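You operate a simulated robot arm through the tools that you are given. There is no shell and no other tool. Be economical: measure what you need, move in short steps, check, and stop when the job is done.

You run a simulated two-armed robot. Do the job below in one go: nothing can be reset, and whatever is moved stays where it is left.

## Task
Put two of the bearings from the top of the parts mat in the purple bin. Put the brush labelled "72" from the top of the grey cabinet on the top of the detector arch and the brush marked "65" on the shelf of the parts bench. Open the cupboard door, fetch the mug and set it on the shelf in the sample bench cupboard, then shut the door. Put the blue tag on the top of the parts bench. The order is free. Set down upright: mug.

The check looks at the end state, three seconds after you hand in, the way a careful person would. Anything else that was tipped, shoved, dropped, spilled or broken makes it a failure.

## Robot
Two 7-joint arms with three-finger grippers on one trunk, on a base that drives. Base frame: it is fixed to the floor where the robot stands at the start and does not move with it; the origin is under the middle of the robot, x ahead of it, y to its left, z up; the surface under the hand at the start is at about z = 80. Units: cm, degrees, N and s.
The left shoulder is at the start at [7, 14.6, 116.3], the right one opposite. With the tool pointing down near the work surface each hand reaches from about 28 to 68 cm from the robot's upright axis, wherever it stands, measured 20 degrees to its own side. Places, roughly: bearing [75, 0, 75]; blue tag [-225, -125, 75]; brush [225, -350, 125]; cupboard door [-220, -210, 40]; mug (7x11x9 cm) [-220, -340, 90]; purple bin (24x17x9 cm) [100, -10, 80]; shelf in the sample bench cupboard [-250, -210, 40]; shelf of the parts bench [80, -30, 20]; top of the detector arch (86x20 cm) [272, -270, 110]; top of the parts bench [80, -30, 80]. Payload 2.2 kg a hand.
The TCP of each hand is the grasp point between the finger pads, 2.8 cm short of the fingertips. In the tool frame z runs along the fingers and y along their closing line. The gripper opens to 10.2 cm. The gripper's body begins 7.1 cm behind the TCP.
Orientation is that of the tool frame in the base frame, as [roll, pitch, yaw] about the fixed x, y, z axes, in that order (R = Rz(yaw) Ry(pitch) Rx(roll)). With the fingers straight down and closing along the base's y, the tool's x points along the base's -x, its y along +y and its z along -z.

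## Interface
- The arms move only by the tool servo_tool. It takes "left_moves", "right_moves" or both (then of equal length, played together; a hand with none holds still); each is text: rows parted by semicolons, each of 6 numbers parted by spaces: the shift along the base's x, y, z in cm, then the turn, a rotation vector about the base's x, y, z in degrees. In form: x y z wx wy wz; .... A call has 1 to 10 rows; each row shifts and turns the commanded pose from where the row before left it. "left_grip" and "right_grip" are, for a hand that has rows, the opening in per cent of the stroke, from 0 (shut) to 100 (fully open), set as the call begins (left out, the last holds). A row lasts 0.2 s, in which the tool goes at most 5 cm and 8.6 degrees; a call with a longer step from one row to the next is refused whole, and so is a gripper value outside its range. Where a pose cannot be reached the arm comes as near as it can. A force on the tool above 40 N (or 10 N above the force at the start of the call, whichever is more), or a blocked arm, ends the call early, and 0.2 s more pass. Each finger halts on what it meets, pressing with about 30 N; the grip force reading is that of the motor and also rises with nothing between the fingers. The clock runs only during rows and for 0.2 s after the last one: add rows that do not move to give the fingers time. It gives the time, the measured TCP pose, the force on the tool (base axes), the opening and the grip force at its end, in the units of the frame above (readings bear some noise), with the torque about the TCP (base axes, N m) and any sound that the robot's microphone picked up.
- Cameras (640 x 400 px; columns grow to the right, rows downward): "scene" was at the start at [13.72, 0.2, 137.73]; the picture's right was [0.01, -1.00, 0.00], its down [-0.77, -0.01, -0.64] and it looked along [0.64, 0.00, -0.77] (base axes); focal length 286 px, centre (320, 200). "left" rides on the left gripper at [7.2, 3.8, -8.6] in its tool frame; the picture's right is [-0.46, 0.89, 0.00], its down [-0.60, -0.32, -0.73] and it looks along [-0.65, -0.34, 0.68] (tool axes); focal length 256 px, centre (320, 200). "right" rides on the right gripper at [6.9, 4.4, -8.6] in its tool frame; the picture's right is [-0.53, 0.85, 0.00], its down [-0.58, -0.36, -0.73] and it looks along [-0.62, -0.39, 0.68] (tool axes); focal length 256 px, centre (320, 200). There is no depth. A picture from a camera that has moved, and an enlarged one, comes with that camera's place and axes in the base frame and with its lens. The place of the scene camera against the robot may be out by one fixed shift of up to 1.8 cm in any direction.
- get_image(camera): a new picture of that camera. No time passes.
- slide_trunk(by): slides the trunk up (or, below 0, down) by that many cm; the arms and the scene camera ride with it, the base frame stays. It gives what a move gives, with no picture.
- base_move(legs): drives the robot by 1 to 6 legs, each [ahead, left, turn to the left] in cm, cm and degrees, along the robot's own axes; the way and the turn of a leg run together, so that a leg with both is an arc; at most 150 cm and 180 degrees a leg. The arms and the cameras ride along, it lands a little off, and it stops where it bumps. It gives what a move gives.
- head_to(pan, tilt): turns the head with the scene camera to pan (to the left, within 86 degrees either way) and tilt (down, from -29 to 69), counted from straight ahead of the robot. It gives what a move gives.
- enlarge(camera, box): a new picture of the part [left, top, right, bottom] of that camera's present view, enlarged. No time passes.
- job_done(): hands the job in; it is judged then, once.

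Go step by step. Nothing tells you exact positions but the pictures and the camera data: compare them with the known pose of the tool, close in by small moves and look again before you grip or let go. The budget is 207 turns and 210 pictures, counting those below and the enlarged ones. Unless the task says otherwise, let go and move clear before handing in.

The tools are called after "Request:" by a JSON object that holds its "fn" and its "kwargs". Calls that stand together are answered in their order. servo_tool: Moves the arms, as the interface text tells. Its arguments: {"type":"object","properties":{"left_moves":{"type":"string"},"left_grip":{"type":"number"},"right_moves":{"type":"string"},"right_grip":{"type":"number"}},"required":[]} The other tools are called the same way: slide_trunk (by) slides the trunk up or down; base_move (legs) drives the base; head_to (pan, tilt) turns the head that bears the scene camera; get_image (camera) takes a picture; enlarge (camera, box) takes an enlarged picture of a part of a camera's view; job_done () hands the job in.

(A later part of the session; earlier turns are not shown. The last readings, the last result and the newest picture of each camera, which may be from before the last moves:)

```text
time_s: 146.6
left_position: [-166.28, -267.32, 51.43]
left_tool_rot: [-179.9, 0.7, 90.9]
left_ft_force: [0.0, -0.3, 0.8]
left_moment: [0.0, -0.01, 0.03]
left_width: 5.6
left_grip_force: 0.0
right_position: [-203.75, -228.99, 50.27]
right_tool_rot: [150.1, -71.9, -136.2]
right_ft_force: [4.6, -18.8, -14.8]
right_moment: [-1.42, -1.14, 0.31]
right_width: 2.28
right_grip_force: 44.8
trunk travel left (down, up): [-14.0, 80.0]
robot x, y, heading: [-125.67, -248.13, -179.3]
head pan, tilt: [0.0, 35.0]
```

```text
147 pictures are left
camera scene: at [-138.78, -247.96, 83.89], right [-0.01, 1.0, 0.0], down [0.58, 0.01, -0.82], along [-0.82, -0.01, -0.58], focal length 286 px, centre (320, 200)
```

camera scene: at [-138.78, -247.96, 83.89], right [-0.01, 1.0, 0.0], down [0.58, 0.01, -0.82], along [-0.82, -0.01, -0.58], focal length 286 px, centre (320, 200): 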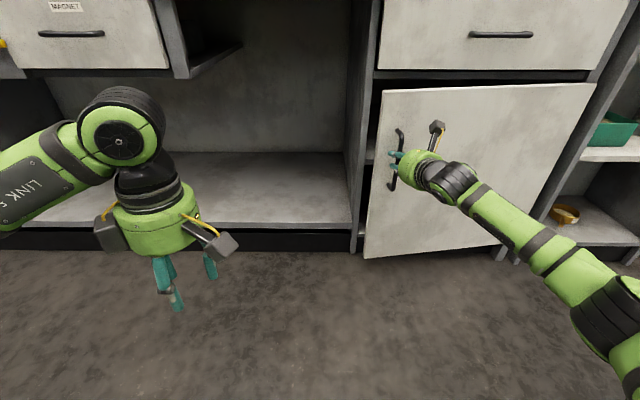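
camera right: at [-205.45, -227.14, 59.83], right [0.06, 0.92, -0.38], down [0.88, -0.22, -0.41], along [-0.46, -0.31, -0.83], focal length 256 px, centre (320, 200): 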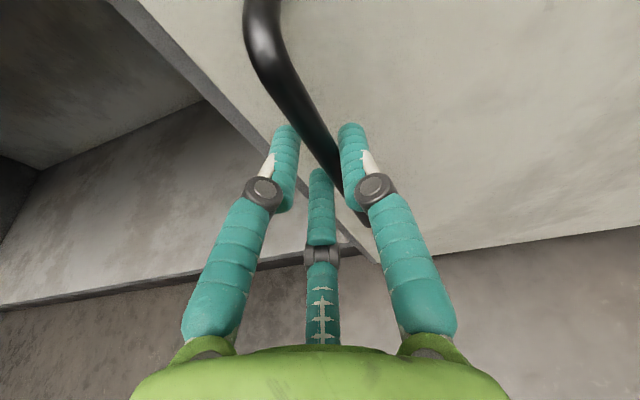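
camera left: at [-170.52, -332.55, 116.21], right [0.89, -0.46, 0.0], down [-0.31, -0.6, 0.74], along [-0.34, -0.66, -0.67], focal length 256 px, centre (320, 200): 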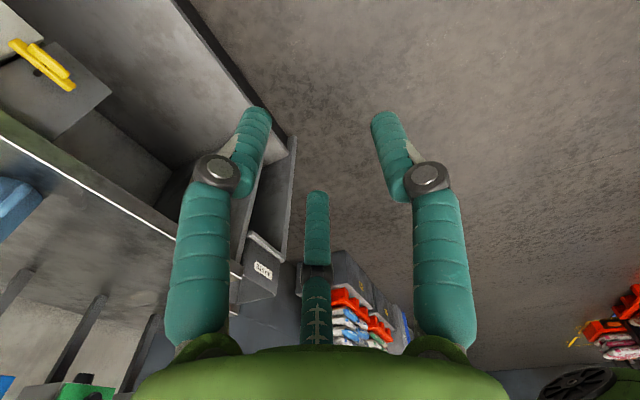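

Request:
{"fn": "servo_tool", "kwargs": {"right_moves": "2.31 0.55 0 0 0 3; 2.28 0.66 0 0 0 3; 2.25 0.78 0 0 0 3; 2.2 0.9 0 0 0 3; 2.15 1.02 0 0 0 3; 2.1 1.13 0 0 0 3; 2.04 1.25 0 0 0 3; 1.97 1.37 0 0 0 3; 1.9 1.47 0 0 0 3; 0 0 0 0 0 0"}}

Request:
{"fn": "get_image", "kwargs": {"camera": "scene"}}

```text
time_s: 148.8
left_position: [-166.45, -267.11, 51.64]
left_tool_rot: [179.9, 0.9, 91.0]
left_ft_force: [-0.1, 0.2, -0.1]
left_moment: [0.01, 0.0, -0.01]
left_width: 5.63
left_grip_force: 0.1
right_position: [-184.48, -219.21, 50.31]
right_tool_rot: [150.1, -72.0, -110.0]
right_ft_force: [-5.9, 7.7, -15.7]
right_moment: [0.06, -2.45, -0.11]
right_width: 2.28
right_grip_force: 45.2
trunk travel left (down, up): [-14.0, 80.0]
robot x, y, heading: [-125.77, -247.82, -179.2]
head pan, tilt: [0.0, 35.0]
```

```text
146 pictures are left
camera scene: at [-138.84, -247.76, 83.88], right [-0.01, 1.0, 0.0], down [0.58, 0.0, -0.82], along [-0.82, -0.01, -0.58], focal length 286 px, centre (320, 200)
```

scene: 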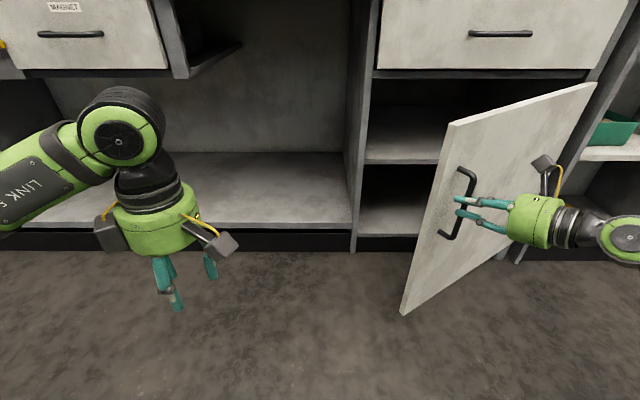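

Works nicely; the shelf inside is visible. Continuing the arc.

Request:
{"fn": "servo_tool", "kwargs": {"right_moves": "1.8 1.55 0 0 0 3; 1.72 1.64 0 0 0 3; 1.64 1.73 0 0 0 3; 1.55 1.8 0 0 0 3; 1.45 1.88 0 0 0 3; 1.35 1.95 0 0 0 3; 1.25 2.02 0 0 0 3; 1.14 2.08 0 0 0 3; 1.03 2.14 0 0 0 3; 0 0 0 0 0 0"}}

Request:
{"fn": "get_image", "kwargs": {"camera": "scene"}}

```text
time_s: 151.0
left_position: [-166.25, -267.13, 51.67]
left_tool_rot: [-179.8, 0.9, 91.0]
left_ft_force: [-0.1, 0.3, -1.0]
left_moment: [0.02, 0.0, 0.04]
left_width: 5.62
left_grip_force: 0.0
right_position: [-171.35, -202.56, 50.38]
right_tool_rot: [150.7, -72.2, -82.8]
right_ft_force: [19.0, -11.3, -23.2]
right_moment: [-0.93, -1.53, 0.28]
right_width: 2.29
right_grip_force: 45.1
trunk travel left (down, up): [-14.0, 80.0]
robot x, y, heading: [-126.11, -247.82, -179.7]
head pan, tilt: [0.0, 35.0]
```

```text
145 pictures are left
camera scene: at [-138.65, -247.79, 83.91], right [-0.01, 1.0, 0.0], down [0.57, 0.0, -0.82], along [-0.82, -0.01, -0.57], focal length 286 px, centre (320, 200)
```

scene: 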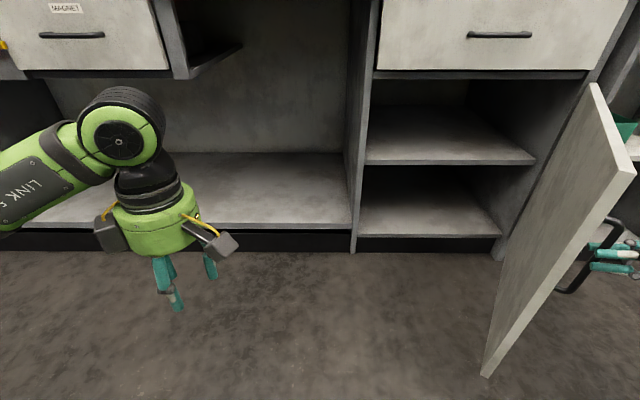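

Request:
{"fn": "servo_tool", "kwargs": {"right_moves": "0.92 2.17 0 0 0 3; 0.81 2.22 0 0 0 3; 0.69 2.26 0 0 0 3; 0.57 2.3 0 0 0 3; 0.45 2.32 0 0 0 3; 0.3 2.33 0 0 0 3; 0 0 0 0 0 0"}}

Request:
{"fn": "servo_tool", "kwargs": {"right_moves": "0 0 0 0 0 0; 0 0 0 0 0 0; 0 0 0 0 0 0", "right_grip": 65}}

Request:
{"fn": "get_image", "kwargs": {"camera": "scene"}}

Request:
{"fn": "get_image", "kwargs": {"camera": "right"}}

```text
time_s: 151.4
left_position: [-166.3, -267.22, 51.66]
left_tool_rot: [-179.9, 0.7, 91.1]
left_ft_force: [-1.0, -0.4, 0.3]
left_moment: [0.01, -0.03, 0.03]
left_width: 5.6
left_grip_force: 0.1
right_position: [-170.67, -201.26, 50.34]
right_tool_rot: [152.1, -72.4, -82.1]
right_ft_force: [-2.3, 0.9, -2.4]
right_moment: [-1.0, -0.76, -0.07]
right_width: 2.27
right_grip_force: 45.2
trunk travel left (down, up): [-14.0, 80.0]
robot x, y, heading: [-126.01, -247.62, -179.5]
head pan, tilt: [0.0, 35.0]
stopped in row 1 (right hand): the force on the tool passed its limit at 44 N (the readings are from after the stop); the commanded pose is now the measured one
```

```text
time_s: 152.2
left_position: [-166.22, -267.23, 51.72]
left_tool_rot: [-180.0, 0.6, 90.9]
left_ft_force: [0.1, 0.2, 0.4]
left_moment: [-0.03, -0.01, -0.02]
left_width: 5.62
left_grip_force: 0.1
right_position: [-170.47, -201.21, 50.46]
right_tool_rot: [151.2, -72.3, -81.1]
right_ft_force: [-0.2, 0.1, 0.1]
right_moment: [0.02, 0.03, -0.01]
right_width: 6.63
right_grip_force: 0.1
trunk travel left (down, up): [-14.0, 80.0]
robot x, y, heading: [-125.67, -247.92, -179.7]
head pan, tilt: [0.0, 35.0]
```

```text
144 pictures are left
camera scene: at [-138.57, -247.91, 83.93], right [-0.01, 1.0, 0.0], down [0.57, 0.0, -0.82], along [-0.82, -0.01, -0.57], focal length 286 px, centre (320, 200)
```

scene: 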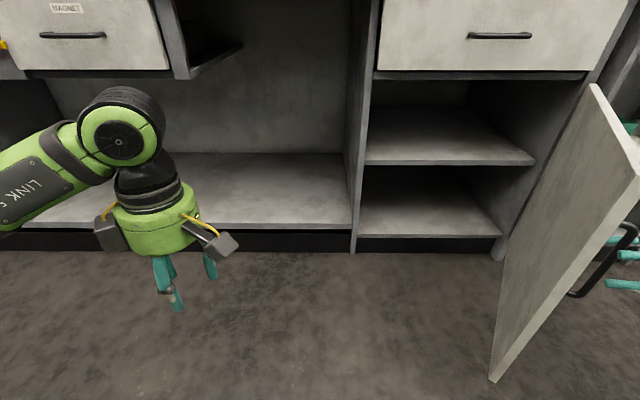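

```text
143 pictures are left
camera right: at [-171.42, -194.22, 60.08], right [-0.82, 0.43, -0.38], down [0.57, 0.71, -0.41], along [0.1, -0.55, -0.83], focal length 256 px, centre (320, 200)
```

right: 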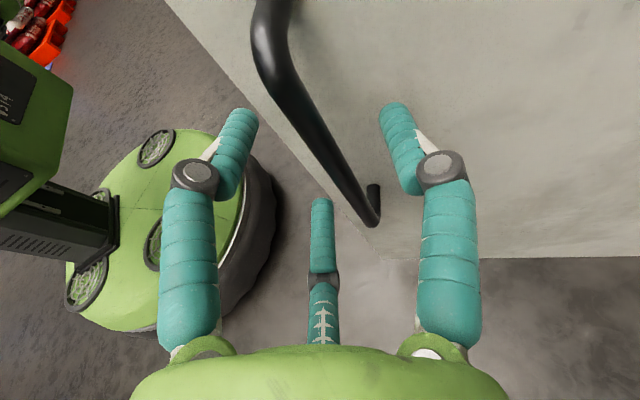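

The door is open ~67°, plenty. Back the right hand off the handle, raise the trunk, and go for the mug with the left hand.

Request:
{"fn": "servo_tool", "kwargs": {"right_moves": "0.9 1.8 0.5 0 0 0; 1.2 2.4 0.5 0 0 0; 1.5 2.6 0.5 0 0 0; 1.5 2.6 0.5 0 0 0; 2 1 1 0 0 0; 3 0 1 0 0 0; 0 0 0 0 0 0"}}

Request:
{"fn": "slide_trunk", "kwargs": {"by": 40}}

Request:
{"fn": "slide_trunk", "kwargs": {"by": 16}}

Request:
{"fn": "get_image", "kwargs": {"camera": "scene"}}

```text
time_s: 153.8
left_position: [-166.23, -267.22, 51.72]
left_tool_rot: [-179.9, 0.8, 91.1]
left_ft_force: [0.2, -0.8, 0.3]
left_moment: [-0.04, -0.01, -0.01]
left_width: 5.62
left_grip_force: 0.0
right_position: [-162.52, -194.59, 53.89]
right_tool_rot: [151.2, -72.2, -81.1]
right_ft_force: [-0.4, 0.0, -0.1]
right_moment: [-0.01, -0.01, 0.01]
right_width: 6.64
right_grip_force: 0.0
right hand out of reach, approached as far as the arm can: row 3, 4
trunk travel left (down, up): [-14.0, 80.0]
robot x, y, heading: [-125.4, -247.92, -179.5]
head pan, tilt: [0.0, 35.0]
```

```text
time_s: 157.6
left_position: [-166.31, -267.22, 91.64]
left_tool_rot: [-179.9, 0.7, 91.0]
left_ft_force: [-0.6, 0.3, -0.1]
left_moment: [0.0, 0.01, 0.02]
left_width: 5.62
left_grip_force: 0.0
right_position: [-162.56, -194.52, 93.81]
right_tool_rot: [151.2, -72.2, -81.1]
right_ft_force: [0.9, -0.4, 0.0]
right_moment: [0.0, 0.01, -0.02]
right_width: 6.61
right_grip_force: 0.1
trunk travel left (down, up): [-54.0, 40.0]
robot x, y, heading: [-125.6, -247.98, -179.4]
head pan, tilt: [0.0, 35.0]
```

```text
time_s: 159.4
left_position: [-166.15, -267.22, 107.76]
left_tool_rot: [-180.0, 0.7, 90.9]
left_ft_force: [1.1, -0.2, 0.5]
left_moment: [0.0, 0.01, 0.0]
left_width: 5.61
left_grip_force: 0.0
right_position: [-162.55, -194.53, 109.81]
right_tool_rot: [151.2, -72.2, -81.3]
right_ft_force: [1.0, -0.5, -0.4]
right_moment: [-0.04, -0.01, 0.0]
right_width: 6.63
right_grip_force: 0.1
trunk travel left (down, up): [-70.0, 24.0]
robot x, y, heading: [-125.5, -248.2, -179.4]
head pan, tilt: [0.0, 35.0]
```

```text
142 pictures are left
camera scene: at [-138.59, -247.9, 139.92], right [-0.01, 1.0, 0.0], down [0.57, 0.0, -0.82], along [-0.82, -0.01, -0.57], focal length 286 px, centre (320, 200)
```

scene: 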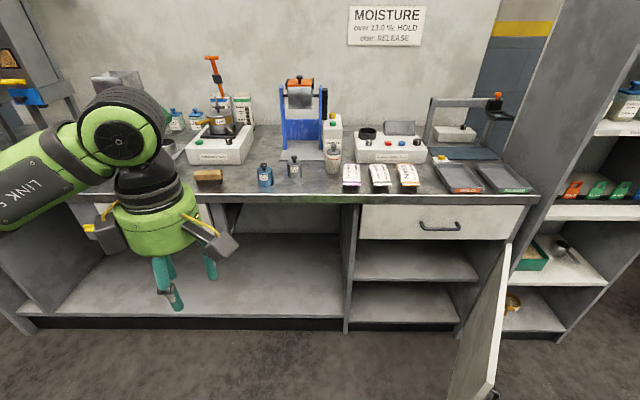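

Now move opposite the mug; I'll turn the left hand so its thumb points up with two fingers straddling the mug's body, handle between them.

Request:
{"fn": "base_move", "kwargs": {"legs": [[0, 69, -0.5], [18, 0, 0]]}}

Request:
{"fn": "servo_tool", "kwargs": {"left_moves": "0 0 0 0 0 -8.5; 0 0 0 0 0 -8.5; 0 0 0 0 0 -8.5; 0 0 0 0 0 -8.5; 0 0 0 0 0 -8.5; 0 0 0 0 0 -8.5; 0 0 0 0 0 -8.5; 0 0 0 0 0 -8.5; 0 0 0 0 0 -8.5; 0 0 0 0 0 -8.5", "left_grip": 100}}

Request:
{"fn": "servo_tool", "kwargs": {"left_moves": "0 0 0 0 0 -8.5; 0 0 0 0 0 -8.5; 0 0 0 0 0 -8.5; 0 0 0 0 0 -8.5; 0 0 0 0 0 -8.5; 0 0 0 0 0 -8.5; 0 0 0 0 0 -8.5; 0 0 0 0 0 -8.5; 0 0 0 0 0 -8.5; 0 0 0 0 0 -8.5"}}

Request:
{"fn": "get_image", "kwargs": {"camera": "scene"}}

```text
time_s: 164.3
left_position: [-184.13, -335.58, 107.62]
left_tool_rot: [-179.8, 0.7, 90.4]
left_ft_force: [-0.7, 0.0, 0.6]
left_moment: [-0.02, 0.01, 0.02]
left_width: 5.61
left_grip_force: 0.0
right_position: [-179.9, -262.68, 109.87]
right_tool_rot: [150.9, -72.2, -81.4]
right_ft_force: [-0.2, -1.1, -0.3]
right_moment: [-0.04, -0.01, -0.02]
right_width: 6.64
right_grip_force: 0.0
trunk travel left (down, up): [-70.0, 24.0]
robot x, y, heading: [-143.95, -316.63, 179.8]
head pan, tilt: [0.0, 35.0]
```

```text
time_s: 166.5
left_position: [-184.15, -335.52, 107.72]
left_tool_rot: [-179.9, 0.7, 5.3]
left_ft_force: [-0.3, 0.1, -0.2]
left_moment: [0.02, -0.01, 0.04]
left_width: 10.18
left_grip_force: 0.1
right_position: [-179.97, -262.72, 109.9]
right_tool_rot: [151.2, -72.3, -81.6]
right_ft_force: [-0.1, 0.6, -0.2]
right_moment: [0.02, -0.01, -0.02]
right_width: 6.65
right_grip_force: 0.1
trunk travel left (down, up): [-70.0, 24.0]
robot x, y, heading: [-143.8, -316.62, 179.7]
head pan, tilt: [0.0, 35.0]
```

```text
time_s: 168.7
left_position: [-178.92, -331.06, 107.69]
left_tool_rot: [-179.9, 0.6, -79.5]
left_ft_force: [0.1, 0.3, 0.2]
left_moment: [0.01, -0.03, 0.02]
left_width: 10.23
left_grip_force: 0.1
left hand out of reach, approached as far as the arm can: row 9, 10
right_position: [-179.95, -262.65, 109.79]
right_tool_rot: [151.1, -72.3, -81.6]
right_ft_force: [0.2, -0.5, 0.3]
right_moment: [0.02, 0.0, 0.01]
right_width: 6.64
right_grip_force: 0.0
trunk travel left (down, up): [-70.0, 24.0]
robot x, y, heading: [-143.32, -316.25, 179.9]
head pan, tilt: [0.0, 35.0]
```

```text
141 pictures are left
camera scene: at [-156.36, -316.31, 139.93], right [0.0, 1.0, 0.0], down [0.57, 0.0, -0.82], along [-0.82, 0.0, -0.57], focal length 286 px, centre (320, 200)
```

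scene: 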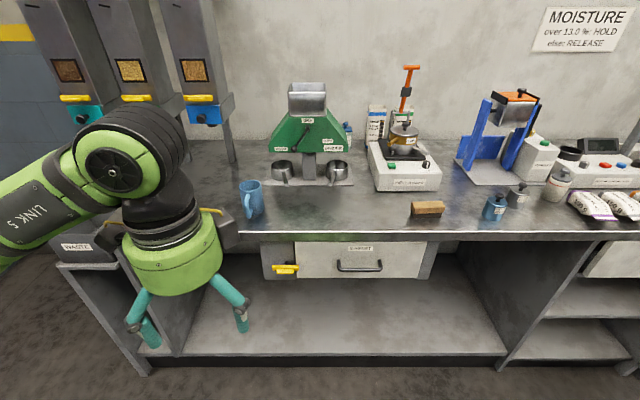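

Request:
{"fn": "servo_tool", "kwargs": {"left_moves": "-2 -0.4 0 0 8.5 0; -2 -0.4 0 0 8.5 0; -2 -0.4 0 0 8.5 0; -2 -0.4 0 0 8.5 0; -2 -0.4 0 0 8.5 0; -2 -0.4 -1 0 8.5 0; -2 -0.4 -1 0 8.5 0; -2 -0.4 -1 0 8.5 0; -2 -0.4 -1 0 8.5 0; -2 -0.4 -1 0 8.5 0"}}

Request:
{"fn": "get_image", "kwargs": {"camera": "scene"}}

Request:
{"fn": "get_image", "kwargs": {"camera": "left"}}

```text
time_s: 170.9
left_position: [-193.97, -331.95, 104.58]
left_tool_rot: [113.6, 10.2, -86.8]
left_ft_force: [-0.4, -0.5, -0.3]
left_moment: [-0.02, 0.0, -0.01]
left_width: 10.19
left_grip_force: 0.0
left hand out of reach, approached as far as the arm can: row 1, 2, 8, 9, 10
right_position: [-180.12, -262.88, 109.88]
right_tool_rot: [151.2, -72.1, -81.7]
right_ft_force: [0.0, -0.1, -1.7]
right_moment: [-0.01, -0.05, 0.01]
right_width: 6.63
right_grip_force: 0.0
trunk travel left (down, up): [-70.0, 24.0]
robot x, y, heading: [-143.48, -316.16, 180.0]
head pan, tilt: [0.0, 35.0]
```

```text
140 pictures are left
camera scene: at [-156.43, -316.49, 139.92], right [0.0, 1.0, 0.0], down [0.57, 0.0, -0.82], along [-0.82, 0.0, -0.57], focal length 286 px, centre (320, 200)
```

scene: 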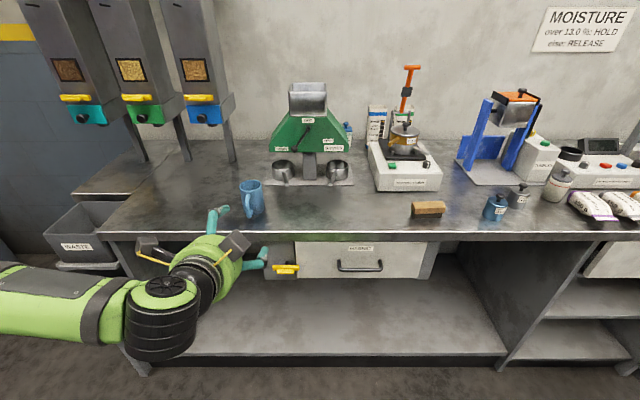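

```text
139 pictures are left
camera left: at [-187.07, -339.91, 110.13], right [-0.37, 0.3, 0.88], down [0.76, 0.64, 0.11], along [-0.53, 0.71, -0.46], focal length 256 px, centre (320, 200)
```

left: 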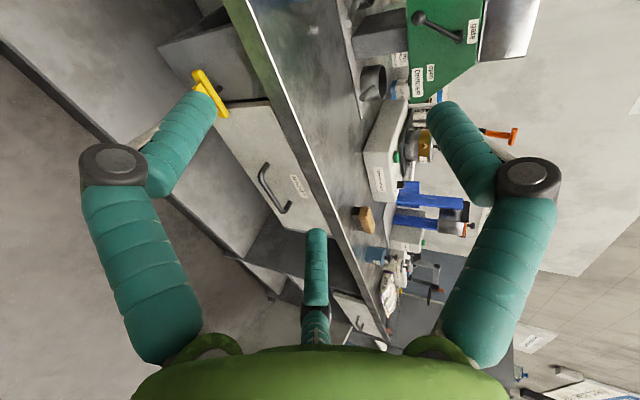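

Tool points forward, 23° down, thumb up. Advancing to a pre-grasp in front of the mug while levelling roll a little.

Request:
{"fn": "servo_tool", "kwargs": {"left_moves": "-3 -0.6 -1 -3 2.5 0; -3 -0.6 -1 -3 2.5 0; -3 -0.6 -1.5 -3 2.5 0; -2 -0.6 -1.5 -2.5 2.5 0; 0 0 0 0 0 0"}}

Request:
{"fn": "get_image", "kwargs": {"camera": "left"}}

Request:
{"fn": "enlarge", "kwargs": {"camera": "scene", "box": [140, 140, 340, 290]}}

```text
time_s: 172.1
left_position: [-205.44, -329.8, 103.56]
left_tool_rot: [103.3, -1.1, -87.2]
left_ft_force: [0.3, -1.3, 0.4]
left_moment: [0.04, 0.01, 0.01]
left_width: 10.2
left_grip_force: 0.1
left hand out of reach, approached as far as the arm can: row 2, 3, 4
right_position: [-179.9, -263.0, 109.86]
right_tool_rot: [151.1, -72.1, -81.6]
right_ft_force: [-0.3, 0.1, 0.3]
right_moment: [0.0, 0.0, -0.02]
right_width: 6.63
right_grip_force: 0.0
trunk travel left (down, up): [-70.0, 24.0]
robot x, y, heading: [-143.52, -316.49, 179.8]
head pan, tilt: [0.0, 35.0]
```

```text
138 pictures are left
camera left: at [-197.36, -336.49, 109.35], right [-0.23, 0.47, 0.85], down [0.75, 0.64, -0.15], along [-0.62, 0.61, -0.5], focal length 256 px, centre (320, 200)
```

left: 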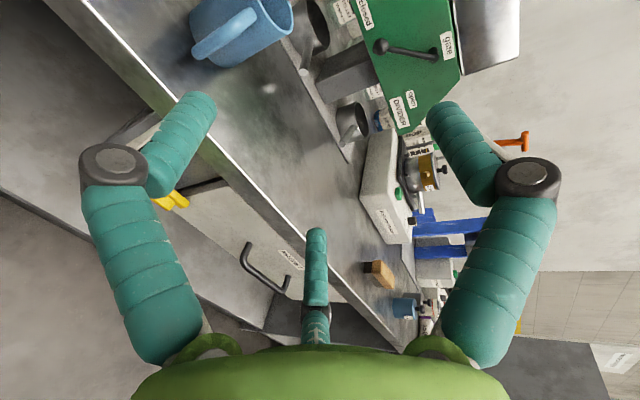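

```text
2.67 times, centred on (240, 215) of scene
camera zoom: at [-156.35, -316.6, 139.93], right [0.0, 1.0, 0.0], down [0.57, 0.0, -0.82], along [-0.82, 0.0, -0.57], focal length 764 px, centre (533, 160)
```

zoom: 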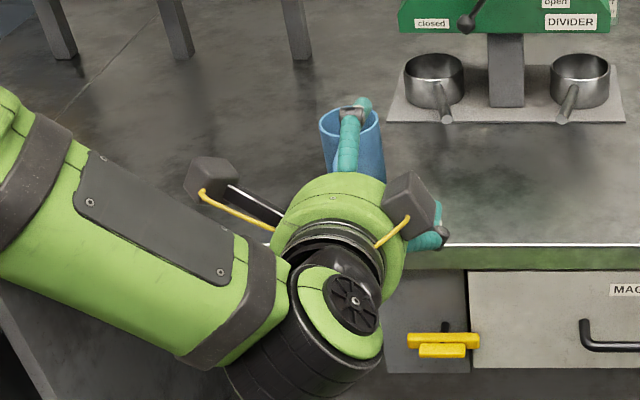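

The pose relative to the robot is good, so I'll use trunk and base to line it up with the mug.

Request:
{"fn": "base_move", "kwargs": {"legs": [[-4, 5, 0]]}}

Request:
{"fn": "slide_trunk", "kwargs": {"by": -6}}

Request:
{"fn": "get_image", "kwargs": {"camera": "left"}}

Request:
{"fn": "get_image", "kwargs": {"camera": "scene"}}

```text
time_s: 173.1
left_position: [-201.47, -334.26, 103.45]
left_tool_rot: [103.3, -1.1, -87.3]
left_ft_force: [0.1, 0.3, 0.1]
left_moment: [0.0, 0.0, 0.02]
left_width: 10.2
left_grip_force: 0.1
right_position: [-176.06, -267.43, 109.62]
right_tool_rot: [151.4, -72.3, -81.9]
right_ft_force: [0.4, 0.4, 0.0]
right_moment: [-0.04, -0.02, 0.01]
right_width: 6.65
right_grip_force: 0.1
trunk travel left (down, up): [-70.0, 24.0]
robot x, y, heading: [-139.75, -321.59, 179.6]
head pan, tilt: [0.0, 35.0]
```

```text
time_s: 174.1
left_position: [-201.45, -334.47, 97.54]
left_tool_rot: [103.4, -1.1, -87.2]
left_ft_force: [0.5, -0.6, 0.1]
left_moment: [0.04, 0.0, 0.02]
left_width: 10.19
left_grip_force: 0.1
right_position: [-176.04, -267.63, 103.87]
right_tool_rot: [151.3, -72.2, -81.8]
right_ft_force: [-0.1, 0.2, 0.1]
right_moment: [0.01, 0.01, -0.02]
right_width: 6.62
right_grip_force: 0.1
trunk travel left (down, up): [-64.0, 30.0]
robot x, y, heading: [-139.79, -321.5, 180.2]
head pan, tilt: [0.0, 35.0]
```

```text
136 pictures are left
camera left: at [-193.45, -341.19, 103.36], right [-0.23, 0.47, 0.85], down [0.76, 0.64, -0.15], along [-0.61, 0.61, -0.5], focal length 256 px, centre (320, 200)
```

left: 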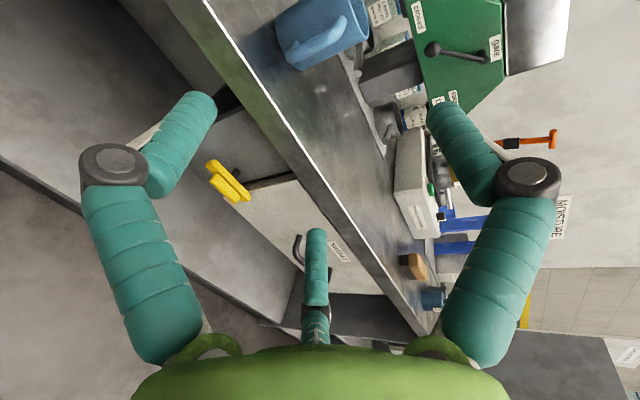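

```text
135 pictures are left
camera scene: at [-152.45, -321.33, 133.92], right [0.0, 1.0, 0.0], down [0.57, 0.0, -0.82], along [-0.82, 0.0, -0.57], focal length 286 px, centre (320, 200)
```

scene: 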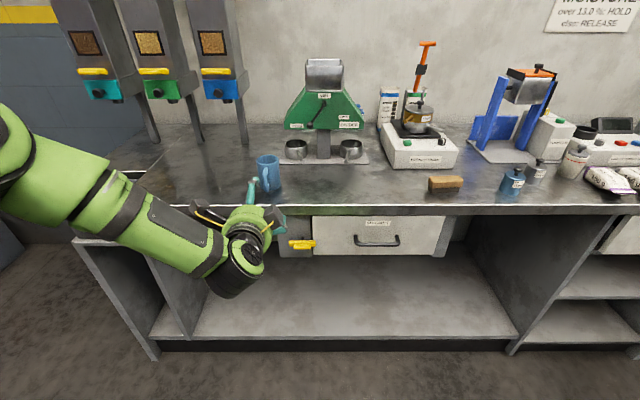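

Request:
{"fn": "base_move", "kwargs": {"legs": [[6, 0, 0]]}}

Request:
{"fn": "get_image", "kwargs": {"camera": "left"}}

Request:
{"fn": "enlarge", "kwargs": {"camera": "scene", "box": [180, 110, 340, 230]}}

```text
time_s: 175.1
left_position: [-207.33, -334.46, 97.63]
left_tool_rot: [103.4, -1.2, -87.3]
left_ft_force: [-1.1, 0.9, -0.2]
left_moment: [-0.02, 0.02, 0.0]
left_width: 10.19
left_grip_force: 0.0
right_position: [-181.8, -267.65, 103.88]
right_tool_rot: [151.1, -72.2, -81.7]
right_ft_force: [0.0, 0.1, 0.0]
right_moment: [0.01, -0.02, 0.0]
right_width: 6.61
right_grip_force: 0.1
trunk travel left (down, up): [-64.0, 30.0]
robot x, y, heading: [-145.47, -321.77, 179.9]
head pan, tilt: [0.0, 35.0]
```

```text
134 pictures are left
camera left: at [-199.35, -341.2, 103.41], right [-0.23, 0.47, 0.85], down [0.76, 0.64, -0.15], along [-0.61, 0.61, -0.5], focal length 256 px, centre (320, 200)
```

left: 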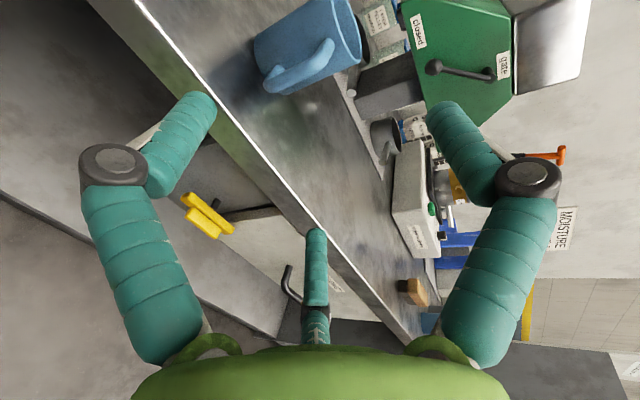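

```text
3.33 times, centred on (260, 170) of scene
camera zoom: at [-158.33, -321.36, 133.94], right [0.0, 1.0, 0.0], down [0.57, 0.0, -0.82], along [-0.82, 0.0, -0.57], focal length 955 px, centre (520, 300)
```

zoom: 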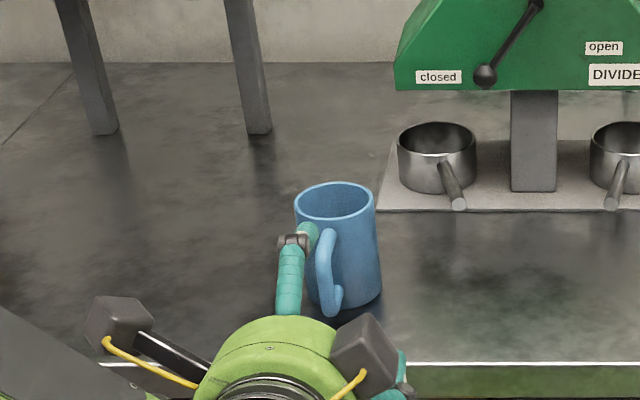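

Mug centre ≈ (-222, -336.5), rim ~98. Aligning sideways and advancing half-way with the base.

Request:
{"fn": "slide_trunk", "kwargs": {"by": -0.8}}

Request:
{"fn": "base_move", "kwargs": {"legs": [[0, 2, 0], [6, 0, 0]]}}

Request:
{"fn": "get_image", "kwargs": {"camera": "left"}}

Request:
{"fn": "enlarge", "kwargs": {"camera": "scene", "box": [180, 110, 340, 230]}}

```text
time_s: 175.7
left_position: [-207.41, -334.52, 96.67]
left_tool_rot: [103.4, -1.2, -87.3]
left_ft_force: [-0.5, 0.3, 0.0]
left_moment: [-0.03, 0.0, 0.0]
left_width: 10.2
left_grip_force: 0.0
right_position: [-181.93, -267.62, 103.04]
right_tool_rot: [151.3, -72.3, -81.8]
right_ft_force: [1.4, 0.8, -0.8]
right_moment: [-0.03, -0.01, 0.02]
right_width: 6.61
right_grip_force: 0.0
trunk travel left (down, up): [-63.2, 30.8]
robot x, y, heading: [-145.52, -321.41, 180.0]
head pan, tilt: [0.0, 35.0]
```

```text
time_s: 177.0
left_position: [-213.29, -336.38, 96.75]
left_tool_rot: [103.3, -1.2, -87.3]
left_ft_force: [0.0, -0.4, -0.1]
left_moment: [0.02, -0.03, -0.03]
left_width: 10.18
left_grip_force: 0.1
right_position: [-187.85, -269.53, 103.07]
right_tool_rot: [151.1, -72.2, -81.7]
right_ft_force: [0.2, -1.2, 0.1]
right_moment: [-0.02, 0.01, 0.02]
right_width: 6.63
right_grip_force: 0.1
trunk travel left (down, up): [-63.2, 30.8]
robot x, y, heading: [-151.33, -323.77, 180.0]
head pan, tilt: [0.0, 35.0]
```

```text
132 pictures are left
camera left: at [-205.32, -343.18, 102.62], right [-0.23, 0.47, 0.85], down [0.76, 0.64, -0.15], along [-0.61, 0.61, -0.5], focal length 256 px, centre (320, 200)
```

left: 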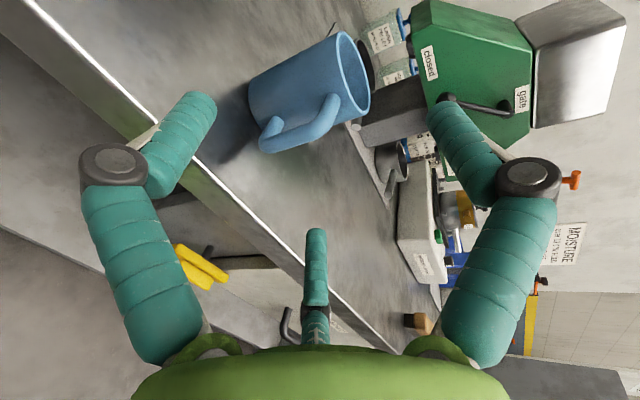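

```text
3.33 times, centred on (260, 170) of scene
camera zoom: at [-164.32, -323.31, 133.14], right [0.0, 1.0, 0.0], down [0.57, 0.0, -0.82], along [-0.82, 0.0, -0.57], focal length 955 px, centre (520, 300)
```

zoom: 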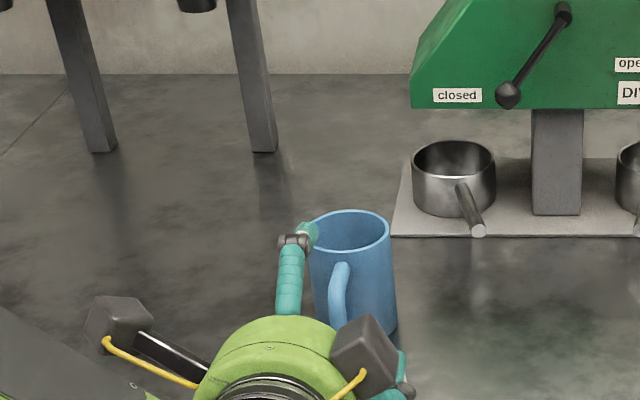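

Request:
{"fn": "slide_trunk", "kwargs": {"by": -0.9}}

Request:
{"fn": "base_move", "kwargs": {"legs": [[4.5, 0.3, 0]]}}

Request:
{"fn": "get_image", "kwargs": {"camera": "left"}}

Request:
{"fn": "enlarge", "kwargs": {"camera": "scene", "box": [180, 110, 340, 230]}}

```text
time_s: 177.6
left_position: [-213.48, -336.47, 95.81]
left_tool_rot: [103.4, -1.0, -87.3]
left_ft_force: [0.1, 0.5, -0.1]
left_moment: [0.0, 0.04, 0.01]
left_width: 10.2
left_grip_force: 0.1
right_position: [-188.0, -269.73, 102.1]
right_tool_rot: [151.3, -72.2, -81.9]
right_ft_force: [-1.1, -0.6, -0.3]
right_moment: [0.0, -0.01, 0.01]
right_width: 6.61
right_grip_force: 0.2
trunk travel left (down, up): [-62.3, 31.7]
robot x, y, heading: [-151.82, -323.39, 179.9]
head pan, tilt: [0.0, 35.0]
```

```text
time_s: 178.5
left_position: [-217.61, -336.72, 95.9]
left_tool_rot: [103.3, -1.1, -87.3]
left_ft_force: [0.2, -0.5, -0.3]
left_moment: [-0.04, 0.0, 0.01]
left_width: 10.18
left_grip_force: 0.0
right_position: [-192.07, -269.94, 102.05]
right_tool_rot: [151.1, -72.1, -81.6]
right_ft_force: [0.3, 0.1, -0.5]
right_moment: [0.02, 0.03, 0.01]
right_width: 6.63
right_grip_force: 0.1
trunk travel left (down, up): [-62.3, 31.7]
robot x, y, heading: [-156.25, -323.91, 179.8]
head pan, tilt: [0.0, 35.0]
```

```text
130 pictures are left
camera left: at [-209.62, -343.49, 101.77], right [-0.23, 0.47, 0.85], down [0.76, 0.64, -0.15], along [-0.62, 0.61, -0.5], focal length 256 px, centre (320, 200)
```

left: 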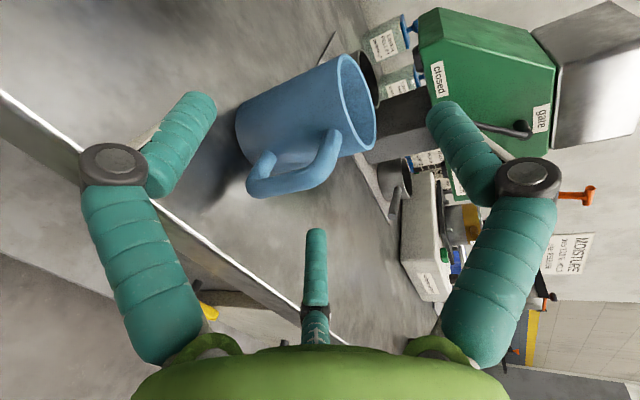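

```text
3.33 times, centred on (260, 170) of scene
camera zoom: at [-168.61, -323.62, 132.25], right [0.0, 1.0, 0.0], down [0.57, 0.0, -0.82], along [-0.82, 0.0, -0.57], focal length 955 px, centre (520, 300)
```

zoom: 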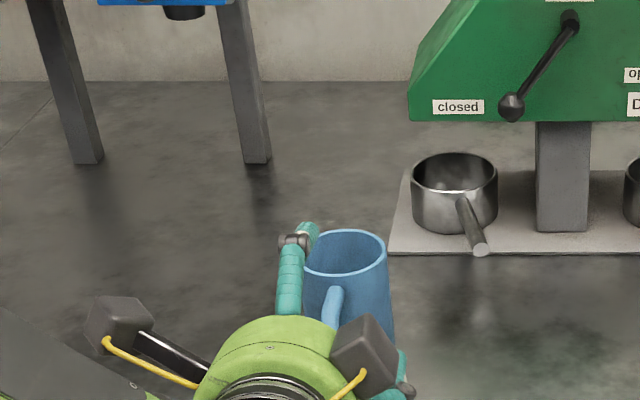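

Request:
{"fn": "base_move", "kwargs": {"legs": [[2.5, -0.6, 0]]}}

Request:
{"fn": "get_image", "kwargs": {"camera": "left"}}

```text
time_s: 179.3
left_position: [-219.93, -336.21, 96.0]
left_tool_rot: [103.3, -1.0, -87.4]
left_ft_force: [0.2, -0.2, 0.1]
left_moment: [-0.03, 0.02, 0.0]
left_width: 10.2
left_grip_force: 0.1
right_position: [-194.45, -269.3, 102.2]
right_tool_rot: [150.8, -72.1, -81.4]
right_ft_force: [0.9, 0.2, -0.1]
right_moment: [0.01, 0.03, 0.01]
right_width: 6.64
right_grip_force: 0.1
trunk travel left (down, up): [-62.3, 31.7]
robot x, y, heading: [-158.44, -323.22, 180.0]
head pan, tilt: [0.0, 35.0]
```

```text
128 pictures are left
camera left: at [-211.95, -342.94, 101.81], right [-0.23, 0.47, 0.85], down [0.76, 0.64, -0.15], along [-0.62, 0.61, -0.5], focal length 256 px, centre (320, 200)
```

left: 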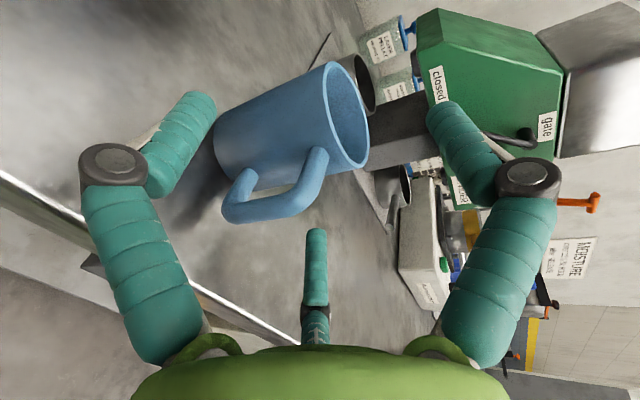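

Request:
{"fn": "base_move", "kwargs": {"legs": [[2.8, 0, 0]]}}

Request:
{"fn": "get_image", "kwargs": {"camera": "left"}}

Request:
{"fn": "enlarge", "kwargs": {"camera": "scene", "box": [180, 110, 340, 230]}}

```text
time_s: 180.1
left_position: [-222.73, -335.98, 95.93]
left_tool_rot: [103.4, -1.1, -87.2]
left_ft_force: [0.4, 0.4, -0.8]
left_moment: [0.01, -0.02, 0.01]
left_width: 10.18
left_grip_force: 0.0
right_position: [-197.22, -269.16, 102.28]
right_tool_rot: [150.8, -72.0, -81.4]
right_ft_force: [0.9, -0.9, -0.1]
right_moment: [0.01, -0.03, -0.01]
right_width: 6.62
right_grip_force: 0.0
trunk travel left (down, up): [-62.3, 31.7]
robot x, y, heading: [-161.41, -323.25, 180.0]
head pan, tilt: [0.0, 35.0]
```

```text
127 pictures are left
camera left: at [-214.73, -342.83, 101.82], right [-0.23, 0.47, 0.85], down [0.76, 0.64, -0.15], along [-0.61, 0.61, -0.5], focal length 256 px, centre (320, 200)
```

left: 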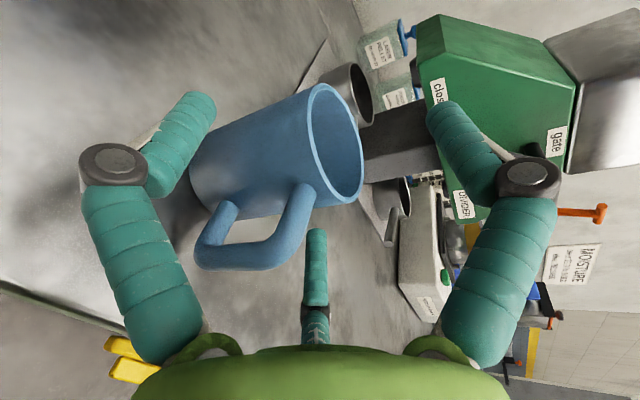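

```text
3.33 times, centred on (260, 170) of scene
camera zoom: at [-173.69, -323.02, 132.26], right [0.0, 1.0, 0.0], down [0.57, 0.0, -0.82], along [-0.82, 0.0, -0.57], focal length 955 px, centre (520, 300)
```

zoom: 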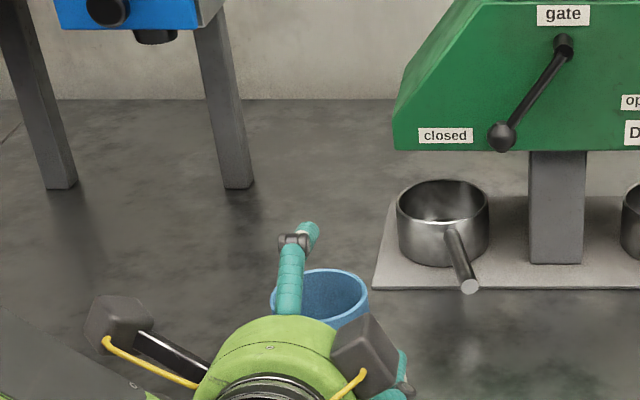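

The mug sits between the fingers. Closing.

Request:
{"fn": "servo_tool", "kwargs": {"left_moves": "0 -0.3 0 0 0 0; 0 0 0 0 0 0; 0 0 0 0 0 0; 0 0 0 0 0 0; 0 0 0 0 0 0", "left_grip": 0}}

Request:
{"fn": "get_image", "kwargs": {"camera": "left"}}

Request:
{"fn": "enlarge", "kwargs": {"camera": "scene", "box": [180, 110, 340, 230]}}

```text
time_s: 181.3
left_position: [-222.89, -336.35, 95.9]
left_tool_rot: [103.5, -1.1, -87.2]
left_ft_force: [0.2, 0.3, -1.4]
left_moment: [0.01, 0.01, -0.02]
left_width: 5.78
left_grip_force: 30.0
right_position: [-197.28, -269.28, 102.18]
right_tool_rot: [151.3, -72.1, -81.8]
right_ft_force: [0.6, -0.8, 0.7]
right_moment: [0.02, -0.01, -0.01]
right_width: 6.63
right_grip_force: 0.0
trunk travel left (down, up): [-62.3, 31.7]
robot x, y, heading: [-161.07, -323.08, 180.0]
head pan, tilt: [0.0, 35.0]
```

```text
125 pictures are left
camera left: at [-214.93, -343.05, 101.76], right [-0.23, 0.47, 0.85], down [0.75, 0.64, -0.15], along [-0.61, 0.61, -0.5], focal length 256 px, centre (320, 200)
```

left: 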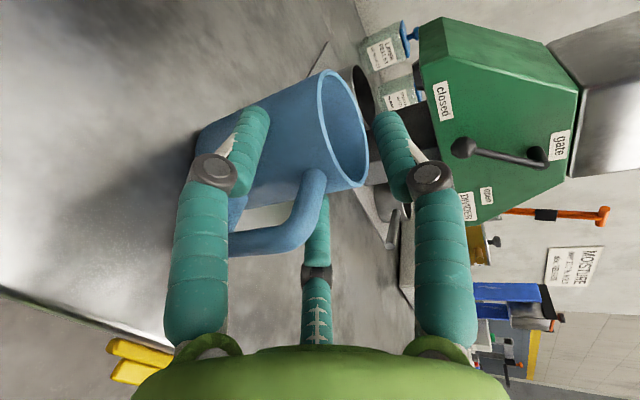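

```text
3.33 times, centred on (260, 170) of scene
camera zoom: at [-173.96, -323.01, 132.22], right [0.0, 1.0, 0.0], down [0.57, 0.0, -0.82], along [-0.82, 0.0, -0.57], focal length 955 px, centre (520, 300)
```

zoom: 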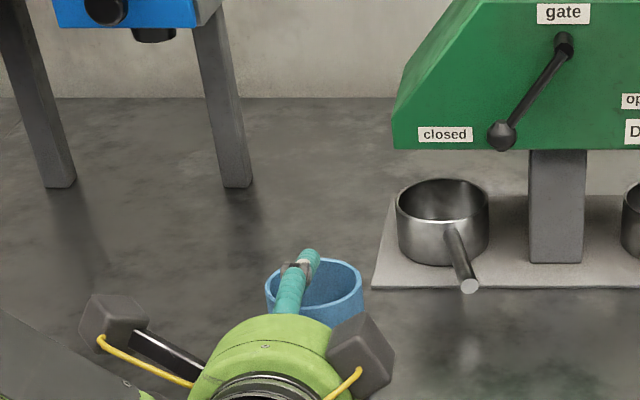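

Gripped (5.8 cm, tips wrapped past the mug's middle). Test lift with the trunk.

Request:
{"fn": "slide_trunk", "kwargs": {"by": 3}}

Request:
{"fn": "get_image", "kwargs": {"camera": "left"}}

Request:
{"fn": "enlarge", "kwargs": {"camera": "scene", "box": [180, 110, 340, 230]}}

```text
time_s: 182.1
left_position: [-222.78, -336.32, 98.93]
left_tool_rot: [103.5, -1.1, -87.2]
left_ft_force: [0.3, -1.0, -1.4]
left_moment: [0.0, -0.03, 0.03]
left_width: 5.82
left_grip_force: 29.8
right_position: [-197.39, -269.27, 105.22]
right_tool_rot: [151.2, -72.2, -82.0]
right_ft_force: [-0.1, -0.3, 0.2]
right_moment: [-0.02, 0.02, 0.01]
right_width: 6.64
right_grip_force: 0.1
trunk travel left (down, up): [-65.3, 28.7]
robot x, y, heading: [-161.26, -323.12, 179.8]
head pan, tilt: [0.0, 35.0]
```

```text
123 pictures are left
camera left: at [-214.94, -343.05, 104.76], right [-0.23, 0.47, 0.85], down [0.75, 0.64, -0.15], along [-0.61, 0.61, -0.5], focal length 256 px, centre (320, 200)
```

left: 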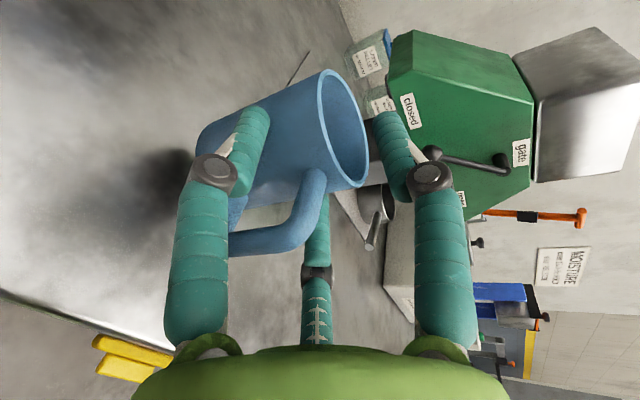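

```text
3.33 times, centred on (260, 170) of scene
camera zoom: at [-173.97, -323.0, 135.22], right [0.0, 1.0, 0.0], down [0.57, 0.0, -0.82], along [-0.82, 0.0, -0.57], focal length 955 px, centre (520, 300)
```

zoom: 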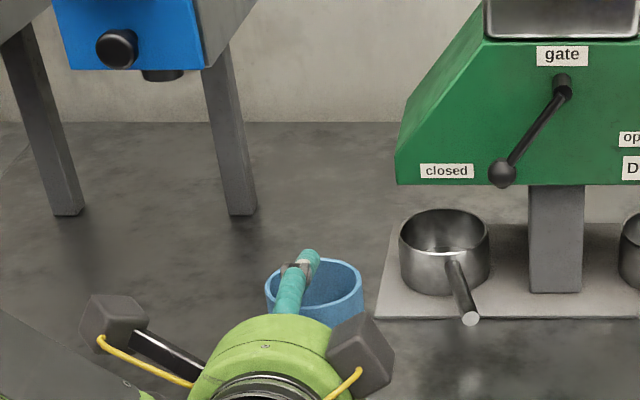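

The mug is held level. Raise slightly, back away from the bench, and stretch the left arm a bit further ahead in free space for the cupboard.

Request:
{"fn": "slide_trunk", "kwargs": {"by": 3}}

Request:
{"fn": "base_move", "kwargs": {"legs": [[-45, 0, 0]]}}

Request:
{"fn": "servo_tool", "kwargs": {"left_moves": "-2 0 0 0 0 0; -2 0 0 0 0 0; -2 0 0 0 0 0; -2 0 0 0 0 0; -2 0 0 0 0 0; -2 0 0 0 0 0; -2 0 0 0 0 0; -1 0 0 0 0 0; 0 0 0 0 0 0", "right_moves": "1 0 0 0 0 0; 1 0 0 0 0 0; 1 0 0 0 0 0; 1 0 0 0 0 0; 1 0 0 0 0 0; 1 0 0 0 0 0; 0 0 0 0 0 0; 0 0 0 0 0 0; 0 0 0 0 0 0"}}

Request:
{"fn": "get_image", "kwargs": {"camera": "scene"}}

Request:
{"fn": "get_image", "kwargs": {"camera": "left"}}

```text
time_s: 182.8
left_position: [-222.97, -336.32, 101.9]
left_tool_rot: [103.6, -1.1, -87.2]
left_ft_force: [-0.7, 0.0, -1.3]
left_moment: [0.02, -0.02, -0.03]
left_width: 5.76
left_grip_force: 30.0
right_position: [-197.42, -269.14, 108.13]
right_tool_rot: [151.3, -72.2, -81.9]
right_ft_force: [-0.8, 0.2, 0.4]
right_moment: [-0.03, 0.01, 0.01]
right_width: 6.63
right_grip_force: 0.1
trunk travel left (down, up): [-68.3, 25.7]
robot x, y, heading: [-161.14, -323.45, 180.1]
head pan, tilt: [0.0, 35.0]
```

```text
time_s: 185.6
left_position: [-178.1, -336.74, 101.85]
left_tool_rot: [103.5, -1.1, -86.6]
left_ft_force: [-1.1, 0.1, -1.4]
left_moment: [-0.01, -0.04, 0.0]
left_width: 5.73
left_grip_force: 30.4
right_position: [-153.22, -269.36, 108.1]
right_tool_rot: [151.3, -72.1, -81.5]
right_ft_force: [0.5, -0.4, 0.1]
right_moment: [-0.02, -0.02, 0.01]
right_width: 6.62
right_grip_force: 0.1
trunk travel left (down, up): [-68.3, 25.7]
robot x, y, heading: [-116.48, -323.53, -179.5]
head pan, tilt: [0.0, 35.0]
```

```text
time_s: 187.6
left_position: [-193.02, -336.57, 101.81]
left_tool_rot: [103.7, -1.0, -86.6]
left_ft_force: [0.5, -0.1, -0.6]
left_moment: [-0.01, -0.06, -0.01]
left_width: 5.69
left_grip_force: 30.2
right_position: [-147.03, -269.35, 108.04]
right_tool_rot: [151.2, -72.1, -81.4]
right_ft_force: [0.4, 1.0, 0.0]
right_moment: [0.01, 0.0, -0.02]
right_width: 6.63
right_grip_force: 0.1
trunk travel left (down, up): [-68.3, 25.7]
robot x, y, heading: [-116.35, -323.27, -179.4]
head pan, tilt: [0.0, 35.0]
```

```text
121 pictures are left
camera scene: at [-129.15, -323.05, 138.23], right [-0.01, 1.0, 0.0], down [0.57, 0.0, -0.82], along [-0.82, -0.01, -0.57], focal length 286 px, centre (320, 200)
```

scene: 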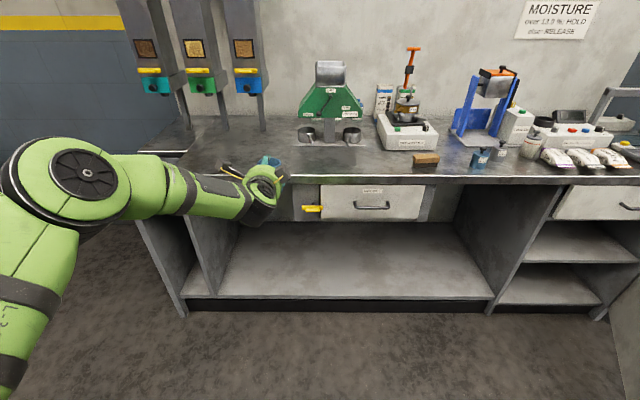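

```text
120 pictures are left
camera left: at [-184.93, -343.37, 107.68], right [-0.23, 0.47, 0.85], down [0.75, 0.65, -0.15], along [-0.62, 0.6, -0.5], focal length 256 px, centre (320, 200)
```

left: 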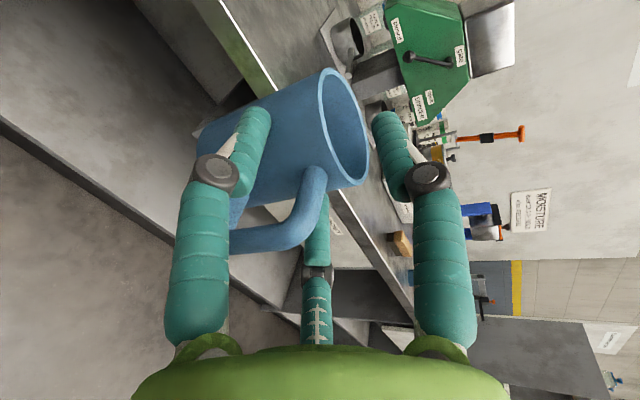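

Request:
{"fn": "base_move", "kwargs": {"legs": [[0, 0, -20], [33.6, -75.5, 0]]}}

Request:
{"fn": "get_image", "kwargs": {"camera": "scene"}}

```text
time_s: 193.1
left_position: [-198.59, -226.5, 101.8]
left_tool_rot: [103.5, -1.2, -107.4]
left_ft_force: [0.4, 0.6, -1.7]
left_moment: [-0.02, -0.03, -0.01]
left_width: 5.61
left_grip_force: 29.8
right_position: [-131.84, -179.87, 108.21]
right_tool_rot: [151.2, -72.1, -102.2]
right_ft_force: [0.2, -0.3, -0.5]
right_moment: [-0.01, -0.01, -0.01]
right_width: 6.64
right_grip_force: 0.1
trunk travel left (down, up): [-68.3, 25.7]
robot x, y, heading: [-122.81, -240.65, 159.6]
head pan, tilt: [0.0, 35.0]
```

```text
119 pictures are left
camera scene: at [-134.08, -236.02, 138.23], right [0.35, 0.94, 0.0], down [0.54, -0.2, -0.82], along [-0.77, 0.29, -0.57], focal length 286 px, centre (320, 200)
```

scene: 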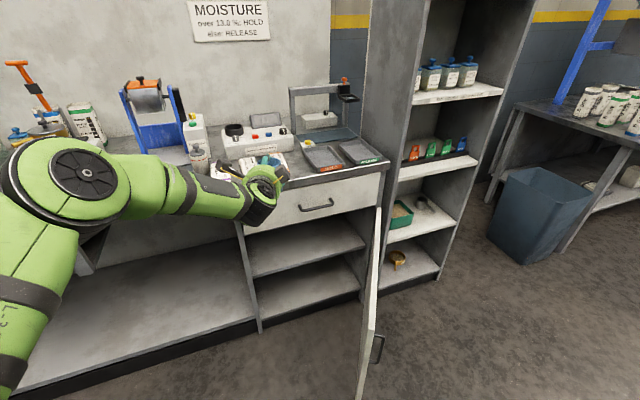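

Stage reached. Lowering the trunk to shelf level before entering.

Request:
{"fn": "slide_trunk", "kwargs": {"by": -40}}

Request:
{"fn": "get_image", "kwargs": {"camera": "scene"}}

Request:
{"fn": "get_image", "kwargs": {"camera": "left"}}

```text
time_s: 196.9
left_position: [-198.48, -226.43, 61.79]
left_tool_rot: [103.6, -1.0, -107.5]
left_ft_force: [-0.5, -0.4, -0.4]
left_moment: [-0.03, -0.05, 0.0]
left_width: 5.53
left_grip_force: 30.0
right_position: [-131.79, -179.7, 68.19]
right_tool_rot: [151.3, -72.1, -102.2]
right_ft_force: [0.2, 0.4, 0.2]
right_moment: [0.03, 0.01, 0.02]
right_width: 6.65
right_grip_force: 0.1
trunk travel left (down, up): [-28.3, 65.7]
robot x, y, heading: [-122.22, -240.92, 159.4]
head pan, tilt: [0.0, 35.0]
```

```text
118 pictures are left
camera scene: at [-134.07, -235.98, 98.23], right [0.35, 0.94, 0.0], down [0.54, -0.2, -0.82], along [-0.77, 0.29, -0.57], focal length 286 px, centre (320, 200)
```

scene: 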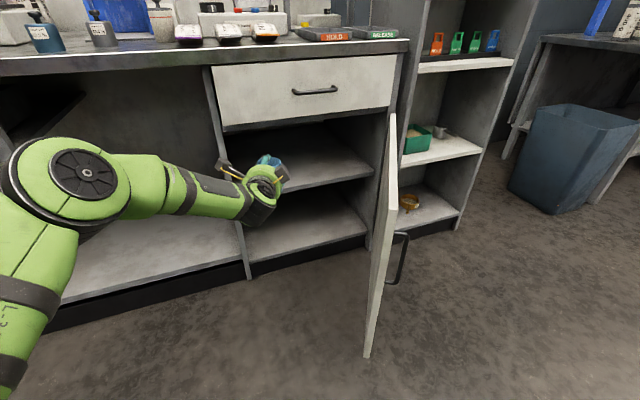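

```text
117 pictures are left
camera left: at [-193.42, -235.51, 67.7], right [-0.05, 0.52, 0.85], down [0.93, 0.34, -0.15], along [-0.36, 0.78, -0.5], focal length 256 px, centre (320, 200)
```

left: 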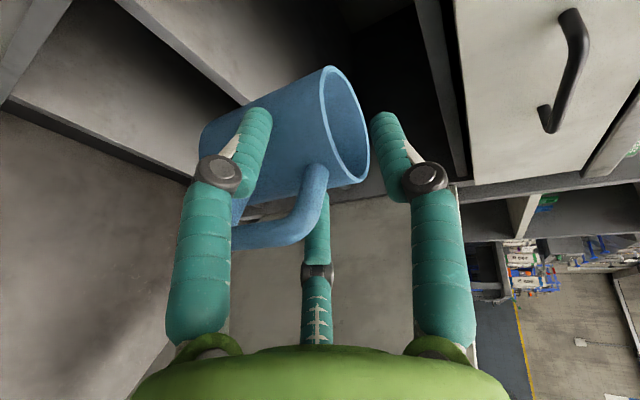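

Request:
{"fn": "enlarge", "kwargs": {"camera": "scene", "box": [200, 90, 440, 270]}}

```text
2.22 times, centred on (320, 180) of scene
camera zoom: at [-134.07, -235.98, 98.23], right [0.35, 0.94, 0.0], down [0.54, -0.2, -0.82], along [-0.77, 0.29, -0.57], focal length 637 px, centre (320, 244)
```

zoom: 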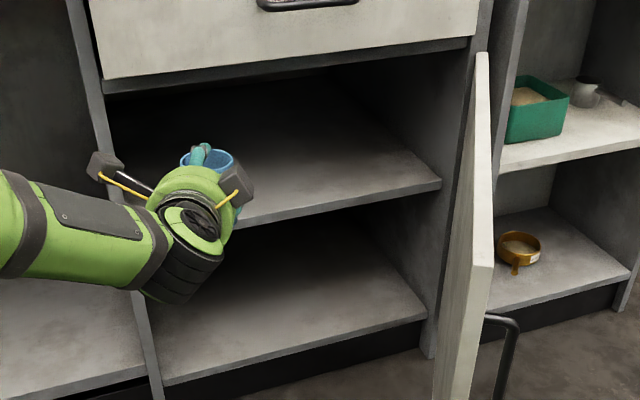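

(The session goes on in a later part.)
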